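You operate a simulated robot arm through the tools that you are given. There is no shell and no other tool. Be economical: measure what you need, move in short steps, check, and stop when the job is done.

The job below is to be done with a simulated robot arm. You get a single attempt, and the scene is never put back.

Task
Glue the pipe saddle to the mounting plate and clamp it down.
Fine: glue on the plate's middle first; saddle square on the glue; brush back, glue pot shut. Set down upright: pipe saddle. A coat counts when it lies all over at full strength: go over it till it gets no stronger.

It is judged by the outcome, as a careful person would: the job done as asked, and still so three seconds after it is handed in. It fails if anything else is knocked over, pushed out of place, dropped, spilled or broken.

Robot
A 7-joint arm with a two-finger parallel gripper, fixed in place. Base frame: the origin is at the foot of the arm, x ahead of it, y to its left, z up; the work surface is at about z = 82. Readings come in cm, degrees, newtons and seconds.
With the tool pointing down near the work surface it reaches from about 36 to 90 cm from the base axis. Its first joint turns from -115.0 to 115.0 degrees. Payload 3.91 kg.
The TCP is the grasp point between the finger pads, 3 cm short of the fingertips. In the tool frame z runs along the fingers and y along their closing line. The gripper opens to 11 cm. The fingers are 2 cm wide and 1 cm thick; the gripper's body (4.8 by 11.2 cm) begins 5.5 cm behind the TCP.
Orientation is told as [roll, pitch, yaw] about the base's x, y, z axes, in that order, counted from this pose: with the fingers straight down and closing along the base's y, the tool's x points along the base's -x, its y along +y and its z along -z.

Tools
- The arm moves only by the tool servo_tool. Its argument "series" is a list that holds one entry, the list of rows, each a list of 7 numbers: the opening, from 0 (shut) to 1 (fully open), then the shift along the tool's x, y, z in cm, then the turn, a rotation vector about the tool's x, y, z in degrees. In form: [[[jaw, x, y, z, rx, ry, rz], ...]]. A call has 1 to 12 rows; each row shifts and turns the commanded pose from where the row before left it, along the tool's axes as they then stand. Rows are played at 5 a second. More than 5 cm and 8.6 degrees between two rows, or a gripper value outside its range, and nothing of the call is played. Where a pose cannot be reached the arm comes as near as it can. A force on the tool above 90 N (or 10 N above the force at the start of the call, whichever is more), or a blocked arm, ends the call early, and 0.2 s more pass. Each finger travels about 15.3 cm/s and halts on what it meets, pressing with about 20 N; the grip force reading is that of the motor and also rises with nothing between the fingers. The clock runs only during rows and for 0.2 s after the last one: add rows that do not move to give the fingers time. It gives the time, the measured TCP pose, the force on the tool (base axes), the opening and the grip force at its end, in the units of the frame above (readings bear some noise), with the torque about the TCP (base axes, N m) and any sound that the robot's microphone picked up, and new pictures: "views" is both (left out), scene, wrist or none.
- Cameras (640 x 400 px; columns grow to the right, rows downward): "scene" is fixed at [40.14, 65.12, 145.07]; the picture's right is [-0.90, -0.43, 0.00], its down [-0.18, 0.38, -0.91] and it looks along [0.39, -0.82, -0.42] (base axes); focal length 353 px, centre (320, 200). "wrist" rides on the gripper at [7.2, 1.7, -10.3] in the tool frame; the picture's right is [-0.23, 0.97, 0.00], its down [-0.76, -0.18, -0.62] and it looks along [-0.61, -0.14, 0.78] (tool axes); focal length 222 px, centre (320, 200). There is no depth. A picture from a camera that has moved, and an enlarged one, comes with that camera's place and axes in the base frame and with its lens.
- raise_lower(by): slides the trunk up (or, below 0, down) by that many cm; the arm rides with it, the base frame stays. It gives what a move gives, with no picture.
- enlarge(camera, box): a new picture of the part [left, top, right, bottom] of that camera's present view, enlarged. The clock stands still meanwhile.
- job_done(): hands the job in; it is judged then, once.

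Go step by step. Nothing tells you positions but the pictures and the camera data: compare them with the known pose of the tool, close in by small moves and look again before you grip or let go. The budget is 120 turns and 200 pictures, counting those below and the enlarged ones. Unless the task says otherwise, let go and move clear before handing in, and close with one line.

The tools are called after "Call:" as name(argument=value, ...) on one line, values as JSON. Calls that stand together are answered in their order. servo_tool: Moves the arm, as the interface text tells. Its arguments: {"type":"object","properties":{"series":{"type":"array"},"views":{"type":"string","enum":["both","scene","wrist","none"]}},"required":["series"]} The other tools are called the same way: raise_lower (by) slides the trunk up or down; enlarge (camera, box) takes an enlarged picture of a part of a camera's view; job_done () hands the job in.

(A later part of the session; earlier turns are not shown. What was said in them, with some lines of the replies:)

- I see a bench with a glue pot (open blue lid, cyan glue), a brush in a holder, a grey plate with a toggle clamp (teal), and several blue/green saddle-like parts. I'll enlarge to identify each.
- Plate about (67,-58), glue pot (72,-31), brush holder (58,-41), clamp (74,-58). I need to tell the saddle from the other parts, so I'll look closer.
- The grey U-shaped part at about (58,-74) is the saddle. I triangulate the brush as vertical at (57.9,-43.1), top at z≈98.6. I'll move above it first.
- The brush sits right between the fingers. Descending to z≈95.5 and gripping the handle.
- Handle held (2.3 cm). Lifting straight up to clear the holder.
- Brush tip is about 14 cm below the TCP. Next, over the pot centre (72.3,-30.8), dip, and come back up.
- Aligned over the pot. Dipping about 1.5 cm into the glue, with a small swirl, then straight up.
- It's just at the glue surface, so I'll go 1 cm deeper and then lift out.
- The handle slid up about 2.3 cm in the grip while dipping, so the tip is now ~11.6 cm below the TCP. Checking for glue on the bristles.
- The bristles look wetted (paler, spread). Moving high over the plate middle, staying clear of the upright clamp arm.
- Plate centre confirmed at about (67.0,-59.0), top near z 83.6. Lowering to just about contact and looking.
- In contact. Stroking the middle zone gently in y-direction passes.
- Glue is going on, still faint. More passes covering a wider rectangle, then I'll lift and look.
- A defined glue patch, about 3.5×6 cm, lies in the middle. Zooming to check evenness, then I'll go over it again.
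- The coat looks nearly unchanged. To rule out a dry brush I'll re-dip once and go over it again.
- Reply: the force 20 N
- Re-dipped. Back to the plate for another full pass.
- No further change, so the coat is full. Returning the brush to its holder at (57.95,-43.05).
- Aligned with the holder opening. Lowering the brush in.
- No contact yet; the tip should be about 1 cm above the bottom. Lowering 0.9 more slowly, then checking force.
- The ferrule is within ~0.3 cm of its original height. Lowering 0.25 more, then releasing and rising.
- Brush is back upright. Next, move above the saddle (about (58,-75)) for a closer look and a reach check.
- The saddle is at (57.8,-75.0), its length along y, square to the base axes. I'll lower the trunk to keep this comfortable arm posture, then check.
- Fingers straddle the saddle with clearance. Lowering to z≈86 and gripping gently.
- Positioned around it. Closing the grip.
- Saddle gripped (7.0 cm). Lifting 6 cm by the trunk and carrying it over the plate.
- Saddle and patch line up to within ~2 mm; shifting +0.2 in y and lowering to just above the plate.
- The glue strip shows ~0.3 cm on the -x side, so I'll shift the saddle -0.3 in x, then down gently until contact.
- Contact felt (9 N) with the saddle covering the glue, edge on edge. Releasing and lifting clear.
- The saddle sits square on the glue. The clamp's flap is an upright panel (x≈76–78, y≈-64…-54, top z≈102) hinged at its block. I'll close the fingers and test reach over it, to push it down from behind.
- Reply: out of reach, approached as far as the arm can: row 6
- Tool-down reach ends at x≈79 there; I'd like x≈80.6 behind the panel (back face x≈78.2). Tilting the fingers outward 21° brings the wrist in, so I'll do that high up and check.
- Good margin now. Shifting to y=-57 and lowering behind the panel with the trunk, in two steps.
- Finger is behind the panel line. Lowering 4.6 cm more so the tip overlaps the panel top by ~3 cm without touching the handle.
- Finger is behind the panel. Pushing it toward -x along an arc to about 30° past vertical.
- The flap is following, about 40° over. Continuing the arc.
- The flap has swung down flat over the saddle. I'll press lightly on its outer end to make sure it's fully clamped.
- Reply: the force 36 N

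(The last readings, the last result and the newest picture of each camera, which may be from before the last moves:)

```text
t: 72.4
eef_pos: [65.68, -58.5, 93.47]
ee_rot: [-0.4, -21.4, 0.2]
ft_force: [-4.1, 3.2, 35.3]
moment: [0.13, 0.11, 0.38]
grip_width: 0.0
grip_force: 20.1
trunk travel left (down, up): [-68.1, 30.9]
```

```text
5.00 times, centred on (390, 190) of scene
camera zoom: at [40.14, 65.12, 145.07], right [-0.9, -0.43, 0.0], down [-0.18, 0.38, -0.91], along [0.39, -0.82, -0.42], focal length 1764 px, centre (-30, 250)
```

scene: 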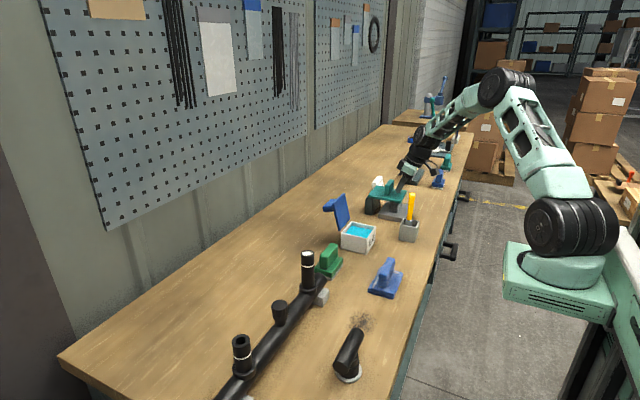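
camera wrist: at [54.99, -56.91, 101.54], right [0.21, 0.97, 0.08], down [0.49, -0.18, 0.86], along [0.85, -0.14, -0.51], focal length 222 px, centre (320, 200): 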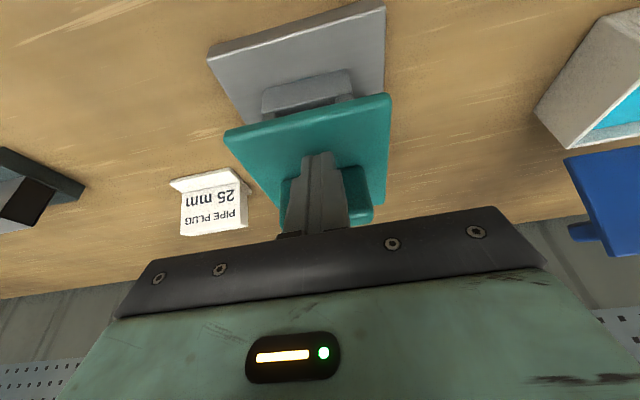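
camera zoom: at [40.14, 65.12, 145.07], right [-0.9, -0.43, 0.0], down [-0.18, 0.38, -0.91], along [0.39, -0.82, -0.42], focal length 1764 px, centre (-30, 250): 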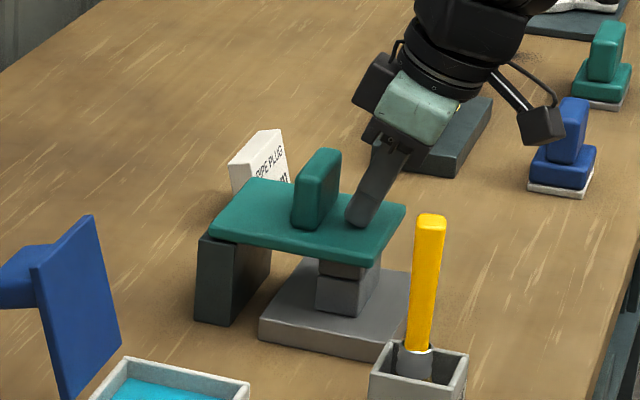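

The clamp is solid at 35 N with no motion. Lifting away, straightening the tool and moving over to the glue pot.

Call:
servo_tool(series=[[[0, -0.72, 0, -1.87, 0, 0, 0], [0, -1.61, 0, -4.2, 0, 0, 0], [0, -1.61, 0, -4.2, 0, 0, 0], [0, -1.61, 0, -4.2, 0, 0, 0], [0, -1.61, 0, -4.2, 0, 0, 0], [0, 0, 0, 0, 0, 7, 0], [0, 0, 0, 0, 0, 7, 0], [0, 0, 0, 0, 0, 7, 0], [0, -0.8, 4.5, 0, 0, 0, 0], [0, -0.8, 4.5, 0, 0, 0, 0], [0, -0.8, 4.5, 0, 0, 0, 0], [0, -0.8, 4.5, 0, 0, 0, 0]]], views="none")

Call:
servo_tool(series=[[[0, -0.8, 4.5, 0, 0, 0, 0], [0, -0.8, 4.5, 0, 0, 0, 0], [0, 0, 0, 0, 0, 0, 0], [0, 0, 0, 0, 0, 0, 0]]])

Call:
enlarge(camera="scene", box=[310, 150, 430, 260])

```text
t: 75.0
eef_pos: [68.73, -40.48, 113.09]
ee_rot: [0.0, -0.1, -0.1]
ft_force: [-0.4, -0.4, -0.1]
moment: [0.04, 0.0, -0.01]
grip_width: 0.01
grip_force: 19.9
trunk travel left (down, up): [-68.1, 30.9]
```

```text
t: 76.0
eef_pos: [70.33, -31.3, 113.05]
ee_rot: [-0.2, 0.0, 0.0]
ft_force: [0.1, -0.6, 0.3]
moment: [-0.01, 0.0, -0.02]
grip_width: 0.0
grip_force: 20.1
trunk travel left (down, up): [-68.1, 30.9]
camera wrist: at [62.96, -29.79, 123.43], right [0.23, 0.97, 0.0], down [0.76, -0.18, 0.62], along [0.61, -0.14, -0.78], focal length 222 px, centre (320, 200)
```

scene: 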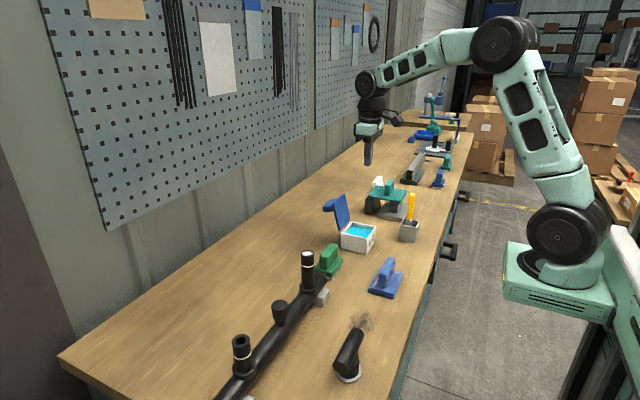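
wrist: 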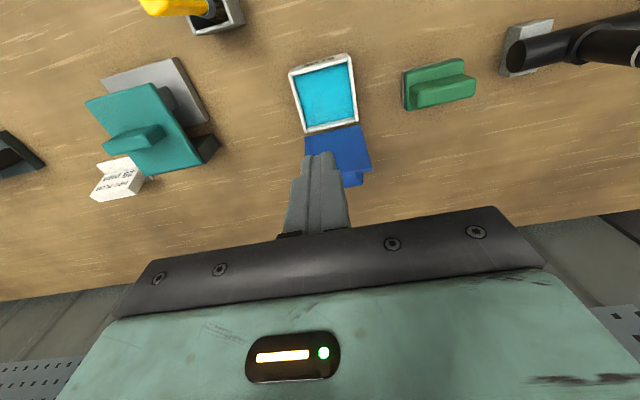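

```text
3.64 times, centred on (370, 205) of scene
camera zoom: at [40.14, 65.12, 145.07], right [-0.9, -0.43, 0.0], down [-0.18, 0.38, -0.91], along [0.39, -0.82, -0.42], focal length 1283 px, centre (138, 182)
```

zoom: 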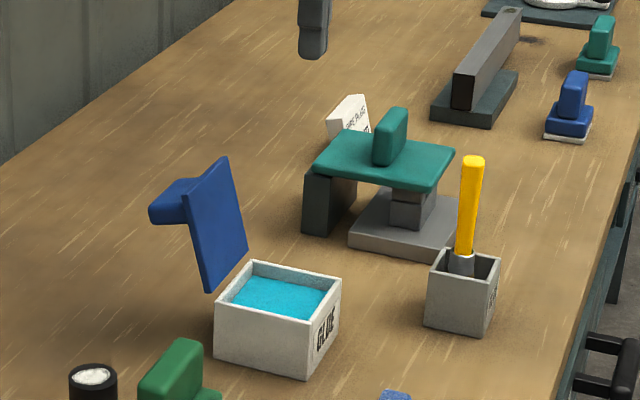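

The lid leans slightly back: hinge ≈(77,87.5), top ≈(79,98). I need the handle's y-extent to choose the push point, so I'll back off a bit and zoom.

Call:
servo_tool(series=[[[0, 4, 0, 0, 0, 0, 0], [0, 4, 0, 0, 0, 0, 0], [0, 0, 0, 0, 0, 0, 0]]], views="none")

Call:
enlarge(camera="wrist", box=[250, 80, 450, 240])

Call:
enlarge(camera="scene", box=[315, 185, 385, 255])

```text
t: 76.8
eef_pos: [62.23, -31.43, 113.01]
ee_rot: [-0.1, 0.0, 0.0]
ft_force: [0.2, 0.1, 0.1]
moment: [-0.01, 0.0, 0.0]
grip_width: 0.01
grip_force: 19.8
trunk travel left (down, up): [-68.1, 30.9]
```

```text
2.50 times, centred on (350, 160) of wrist
camera zoom: at [54.93, -29.83, 123.34], right [0.23, 0.97, 0.0], down [0.76, -0.18, 0.62], along [0.61, -0.14, -0.78], focal length 555 px, centre (245, 300)
```

zoom: 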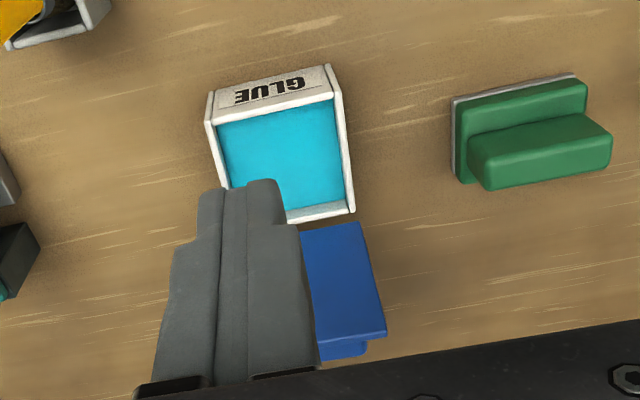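

```text
5.71 times, centred on (350, 220) of scene
camera zoom: at [40.14, 65.12, 145.07], right [-0.9, -0.43, 0.0], down [-0.18, 0.38, -0.91], along [0.39, -0.82, -0.42], focal length 2016 px, centre (149, 86)
```

zoom: 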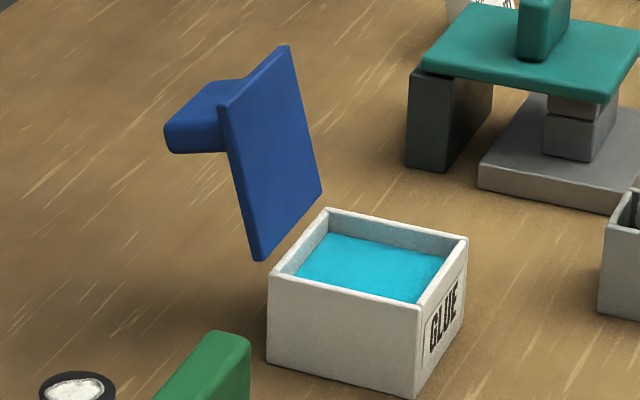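

The lid handle is wide and juts to about x=82.6 near z 95. I'll come down behind the handle's end (x≈85.3) and push it toward -x.

Call:
servo_tool(series=[[[0, -4.6, 0, 0, 0, 0, 0], [0, -4.6, 0, 0, 0, 0, 0], [0, -4.7, 0, 0, 0, 0, 0], [0, -4.7, 0, 0, 0, 0, 0], [0, -4.6, 0, 0, 0, 0, 0], [0, 0, 0, 0, 0, 0, 0], [0, 0, 0, 0, 0, 0, 0]]], views="none")

Call:
raise_lower(by=-10)

Call:
enlarge(camera="scene", box=[300, 150, 400, 250])

Call:
enlarge(camera="wrist", box=[200, 0, 440, 200])

```text
t: 78.4
eef_pos: [85.56, -31.24, 112.94]
ee_rot: [0.0, 0.1, -0.1]
ft_force: [-0.7, 0.4, 0.6]
moment: [0.03, -0.02, -0.01]
grip_width: 0.01
grip_force: 20.2
trunk travel left (down, up): [-68.1, 30.9]
```

```text
t: 79.7
eef_pos: [85.69, -31.3, 102.95]
ee_rot: [-0.2, 0.0, 0.0]
ft_force: [-0.7, -0.5, -0.5]
moment: [0.0, -0.02, 0.02]
grip_width: 0.0
grip_force: 20.1
trunk travel left (down, up): [-58.1, 40.9]
```

```text
4.00 times, centred on (350, 200) of scene
camera zoom: at [40.14, 65.12, 145.07], right [-0.9, -0.43, 0.0], down [-0.18, 0.38, -0.91], along [0.39, -0.82, -0.42], focal length 1411 px, centre (200, 200)
```

zoom: 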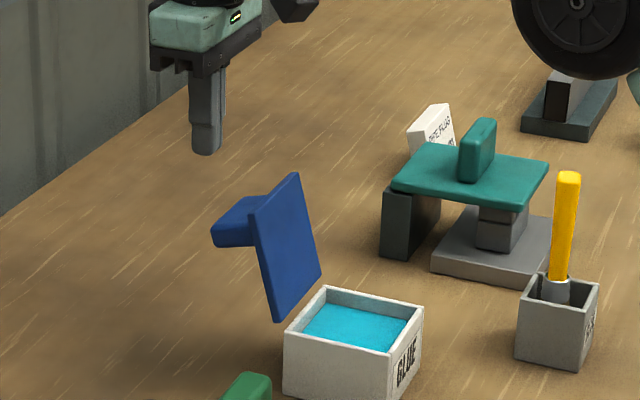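

```text
2.00 times, centred on (320, 100) of wrist
camera zoom: at [78.16, -29.7, 113.45], right [0.23, 0.97, 0.0], down [0.76, -0.18, 0.62], along [0.61, -0.14, -0.78], focal length 444 px, centre (320, 400)
```

zoom: 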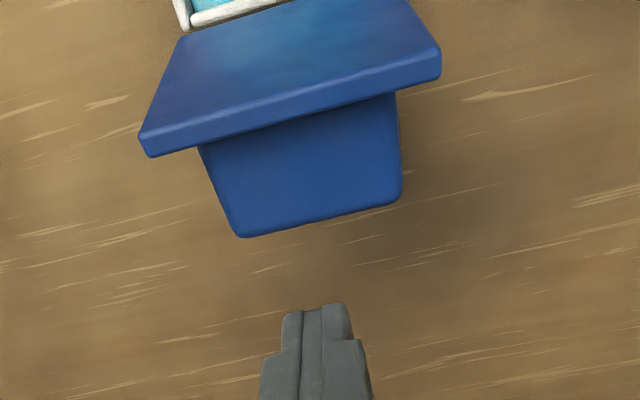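

Finger is clear behind the handle end (x≈83). Lowering 5.5 with the arm itself and checking.

Call:
servo_tool(series=[[[0, 0, 0, 2.5, 0, 0, 0], [0, 0, 0, 2.5, 0, 0, 0], [0, 0, 0, 0.5, 0, 0, 0], [0, 0, 0, 0, 0, 0, 0]]], views="scene")

Call:
enlarge(camera="scene", box=[310, 170, 380, 250])

```text
t: 80.7
eef_pos: [85.59, -31.28, 97.39]
ee_rot: [-0.1, 0.1, 0.0]
ft_force: [0.4, -0.2, -0.4]
moment: [-0.01, 0.03, 0.01]
grip_width: 0.0
grip_force: 19.7
trunk travel left (down, up): [-58.1, 40.9]
```

scene: 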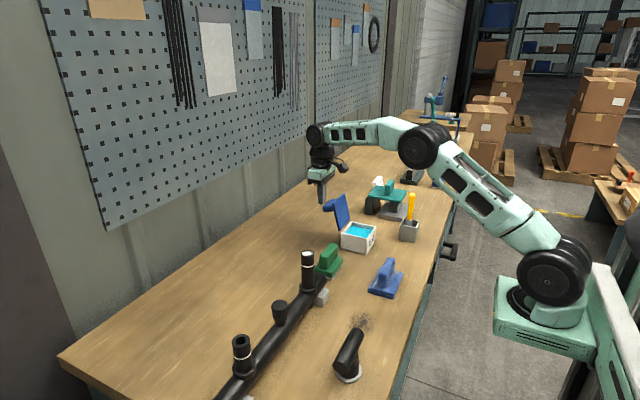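

```text
5.00 times, centred on (345, 210) of scene
camera zoom: at [40.14, 65.12, 145.07], right [-0.9, -0.43, 0.0], down [-0.18, 0.38, -0.91], along [0.39, -0.82, -0.42], focal length 1764 px, centre (195, 150)
```

zoom: 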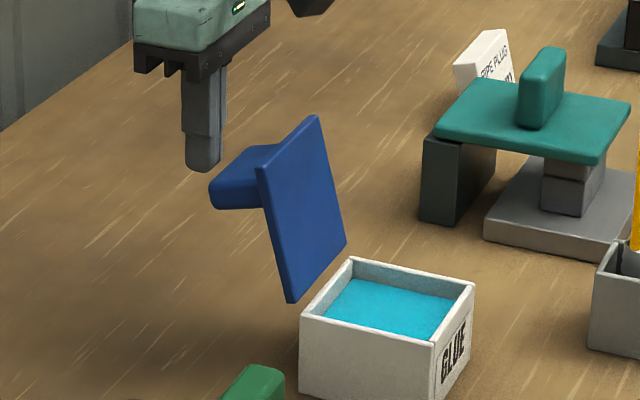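

Now pushing the handle toward -x, slightly lower.

Call:
servo_tool(series=[[[0, 0, 0, 0.7, 0, 0, 0], [0, 1.2, 0, 0, 0, 0, 0], [0, 1.2, 0, 0, 0, 0, 0], [0, 1.2, 0, -0.2, 0, 0, 0], [0, 1.2, 0, -0.2, 0, 0, 0], [0, 1.2, 0, -0.2, 0, 0, 0], [0, 1.2, 0, 0, 0, 0, 0]]], views="none")

Call:
enlarge(camera="scene", box=[310, 170, 400, 250])

```text
t: 82.3
eef_pos: [78.36, -31.46, 97.34]
ee_rot: [-0.1, 0.0, -0.1]
ft_force: [0.1, 0.1, -0.1]
moment: [-0.03, 0.04, -0.02]
grip_width: 0.0
grip_force: 19.8
trunk travel left (down, up): [-58.1, 40.9]
```

```text
5.00 times, centred on (355, 210) of scene
camera zoom: at [40.14, 65.12, 145.07], right [-0.9, -0.43, 0.0], down [-0.18, 0.38, -0.91], along [0.39, -0.82, -0.42], focal length 1764 px, centre (145, 150)
```

zoom: 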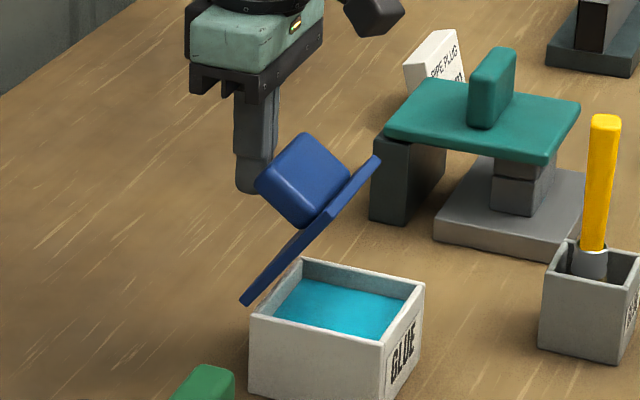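

The lid is well past vertical. A little further to let it fall shut.

Call:
servo_tool(series=[[[0, 1.2, 0, 0, 0, 0, 0], [0, 1.0, 0, 0, 0, 0, 0], [0, 0, 0, 0, 0, 0, 0], [0, 0, 0, 0, 0, 0, 0]]], views="wrist")

Call:
enlarge(camera="scene", box=[310, 170, 400, 250])

```text
t: 83.3
eef_pos: [76.19, -31.33, 97.45]
ee_rot: [-0.1, 0.0, 0.1]
ft_force: [0.2, -0.2, 0.3]
moment: [0.01, -0.04, 0.01]
grip_width: 0.0
grip_force: 20.0
trunk travel left (down, up): [-58.1, 40.9]
camera wrist: at [68.73, -29.68, 107.84], right [0.23, 0.97, 0.0], down [0.76, -0.18, 0.62], along [0.61, -0.14, -0.78], focal length 222 px, centre (320, 200)
```

wrist: 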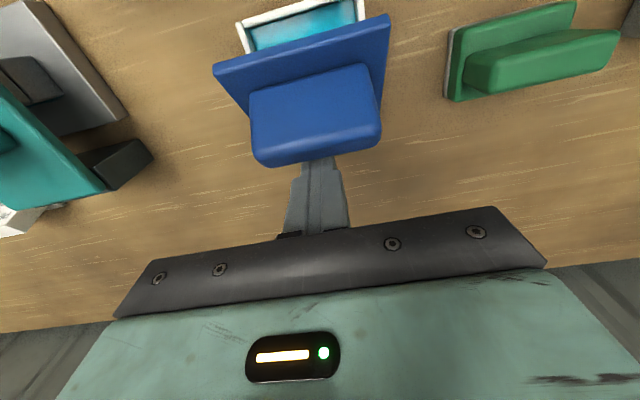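

```text
5.00 times, centred on (355, 210) of scene
camera zoom: at [40.14, 65.12, 145.07], right [-0.9, -0.43, 0.0], down [-0.18, 0.38, -0.91], along [0.39, -0.82, -0.42], focal length 1764 px, centre (145, 150)
```

zoom: 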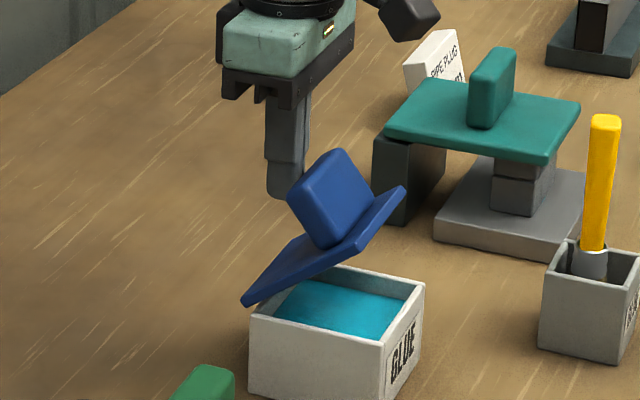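

The lid follows the finger (hinge has friction). Pushing another 4 cm.

Call:
servo_tool(series=[[[0, 1.2, 0, 0, 0, 0, 0], [0, 1.2, 0, 0, 0, 0, 0], [0, 1.2, 0, 0, 0, 0, 0], [0, 1.0, 0, 0, 0, 0, 0], [0, 0, 0, 0, 0, 0, 0]]], views="none")

Call:
enlarge(camera="scene", box=[310, 170, 400, 250])

```text
t: 84.5
eef_pos: [71.54, -31.23, 97.49]
ee_rot: [-0.1, 0.0, -0.1]
ft_force: [-0.2, -0.7, -0.1]
moment: [0.0, -0.05, 0.01]
grip_width: 0.0
grip_force: 21.0
trunk travel left (down, up): [-58.1, 40.9]
```

```text
5.00 times, centred on (355, 210) of scene
camera zoom: at [40.14, 65.12, 145.07], right [-0.9, -0.43, 0.0], down [-0.18, 0.38, -0.91], along [0.39, -0.82, -0.42], focal length 1764 px, centre (145, 150)
```

zoom: 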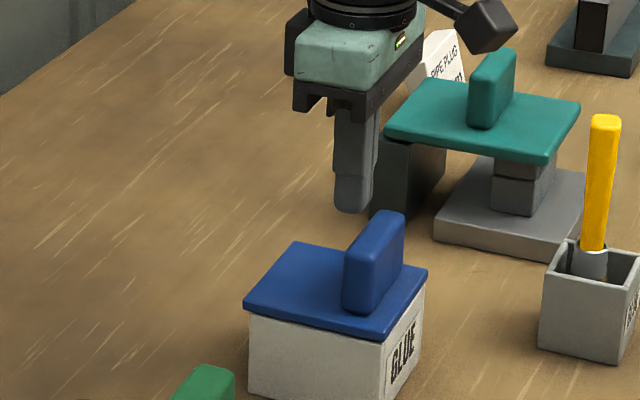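

The pot lid lies flat and shut. Raising clear and inspecting everything.

Call:
servo_tool(series=[[[0, 0, 0, -4.5, 0, 0, 0], [0, 0, 0, -4.5, 0, 0, 0], [0, 0, 0, -4.5, 0, 0, 0], [0, 4, 2, -4, 0, 0, 0], [0, 4, 2, 0, 0, 0, 0], [0, 4, 2, 0, 0, 0, 0], [0, 0, 0, 0, 0, 0, 0]]])

Call:
enlarge(camera="scene", box=[365, 170, 425, 230])

Call:
enlarge(camera="scene", box=[330, 205, 390, 255])

```text
refused: row 4 steps farther than a row can; nothing moved
```

```text
6.67 times, centred on (395, 200) of scene
camera zoom: at [40.14, 65.12, 145.07], right [-0.9, -0.43, 0.0], down [-0.18, 0.38, -0.91], along [0.39, -0.82, -0.42], focal length 2352 px, centre (-180, 200)
```

zoom: 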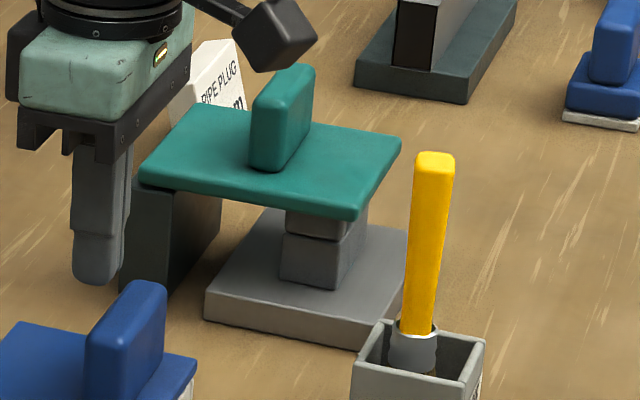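

```text
8.00 times, centred on (360, 230) of scene
camera zoom: at [40.14, 65.12, 145.07], right [-0.9, -0.43, 0.0], down [-0.18, 0.38, -0.91], along [0.39, -0.82, -0.42], focal length 2822 px, centre (0, -40)
```

zoom: 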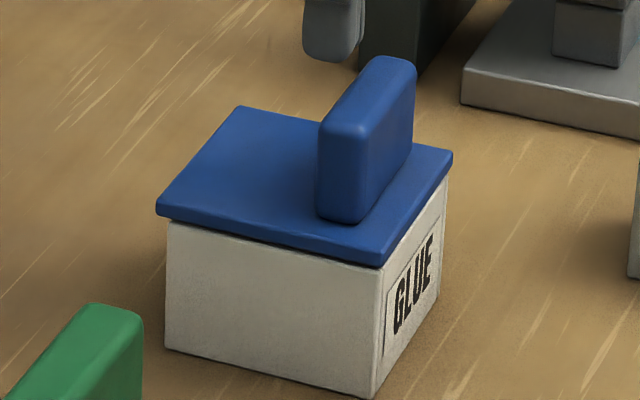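

Lid shut, clamp down on the saddle, brush upright. Retreating with smaller steps.

Call:
servo_tool(series=[[[0, 0, 0, -4, 0, 0, 0], [0, 0, 0, -4, 0, 0, 0], [0, 0, 0, -4, 0, 0, 0], [0, 0, 0, -4, 0, 0, 0], [0, 3.5, 1.5, 0, 0, 0, 0], [0, 3.5, 1.5, 0, 0, 0, 0], [0, 3.5, 1.5, 0, 0, 0, 0], [0, 0, 0, 0, 0, 0, 0]]])

Call:
enlarge(camera="wrist", box=[0, 40, 400, 290])

```text
t: 86.3
eef_pos: [61.06, -26.75, 113.26]
ee_rot: [-0.1, 0.0, 0.1]
ft_force: [0.0, 0.3, 0.1]
moment: [0.0, -0.03, 0.02]
grip_width: 0.0
grip_force: 19.9
trunk travel left (down, up): [-58.1, 40.9]
camera wrist: at [53.61, -25.2, 123.82], right [0.23, 0.97, 0.0], down [0.76, -0.18, 0.62], along [0.61, -0.14, -0.78], focal length 222 px, centre (320, 200)
```

scene: 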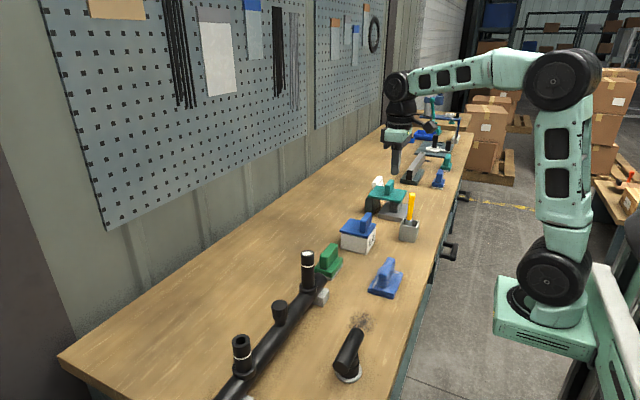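
wrist: 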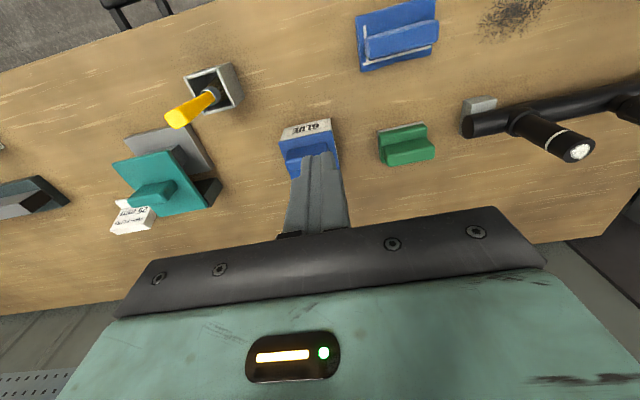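

```text
1.60 times, centred on (200, 165) of wrist
camera zoom: at [53.61, -25.2, 123.82], right [0.23, 0.97, 0.0], down [0.76, -0.18, 0.62], along [0.61, -0.14, -0.78], focal length 355 px, centre (512, 256)
```

zoom: 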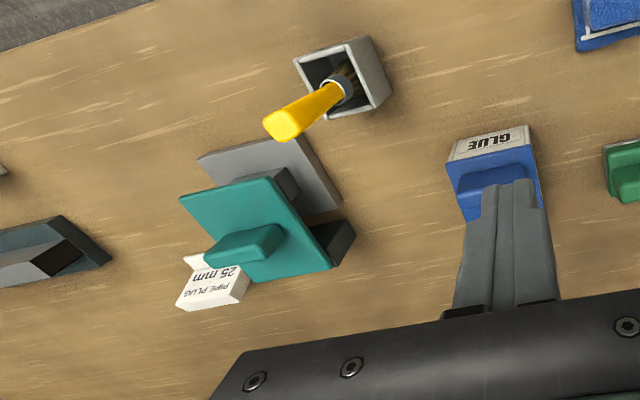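

Everything is in place: the saddle is glued and clamped, the brush is in its holder, the pot is shut, and the arm is clear. Handing in.

Call:
job_done()

```text
The job is handed in.
```

The pipe saddle is glued square on the middle of the mounting plate and clamped down, with the brush back in its holder and the glue pot shut.
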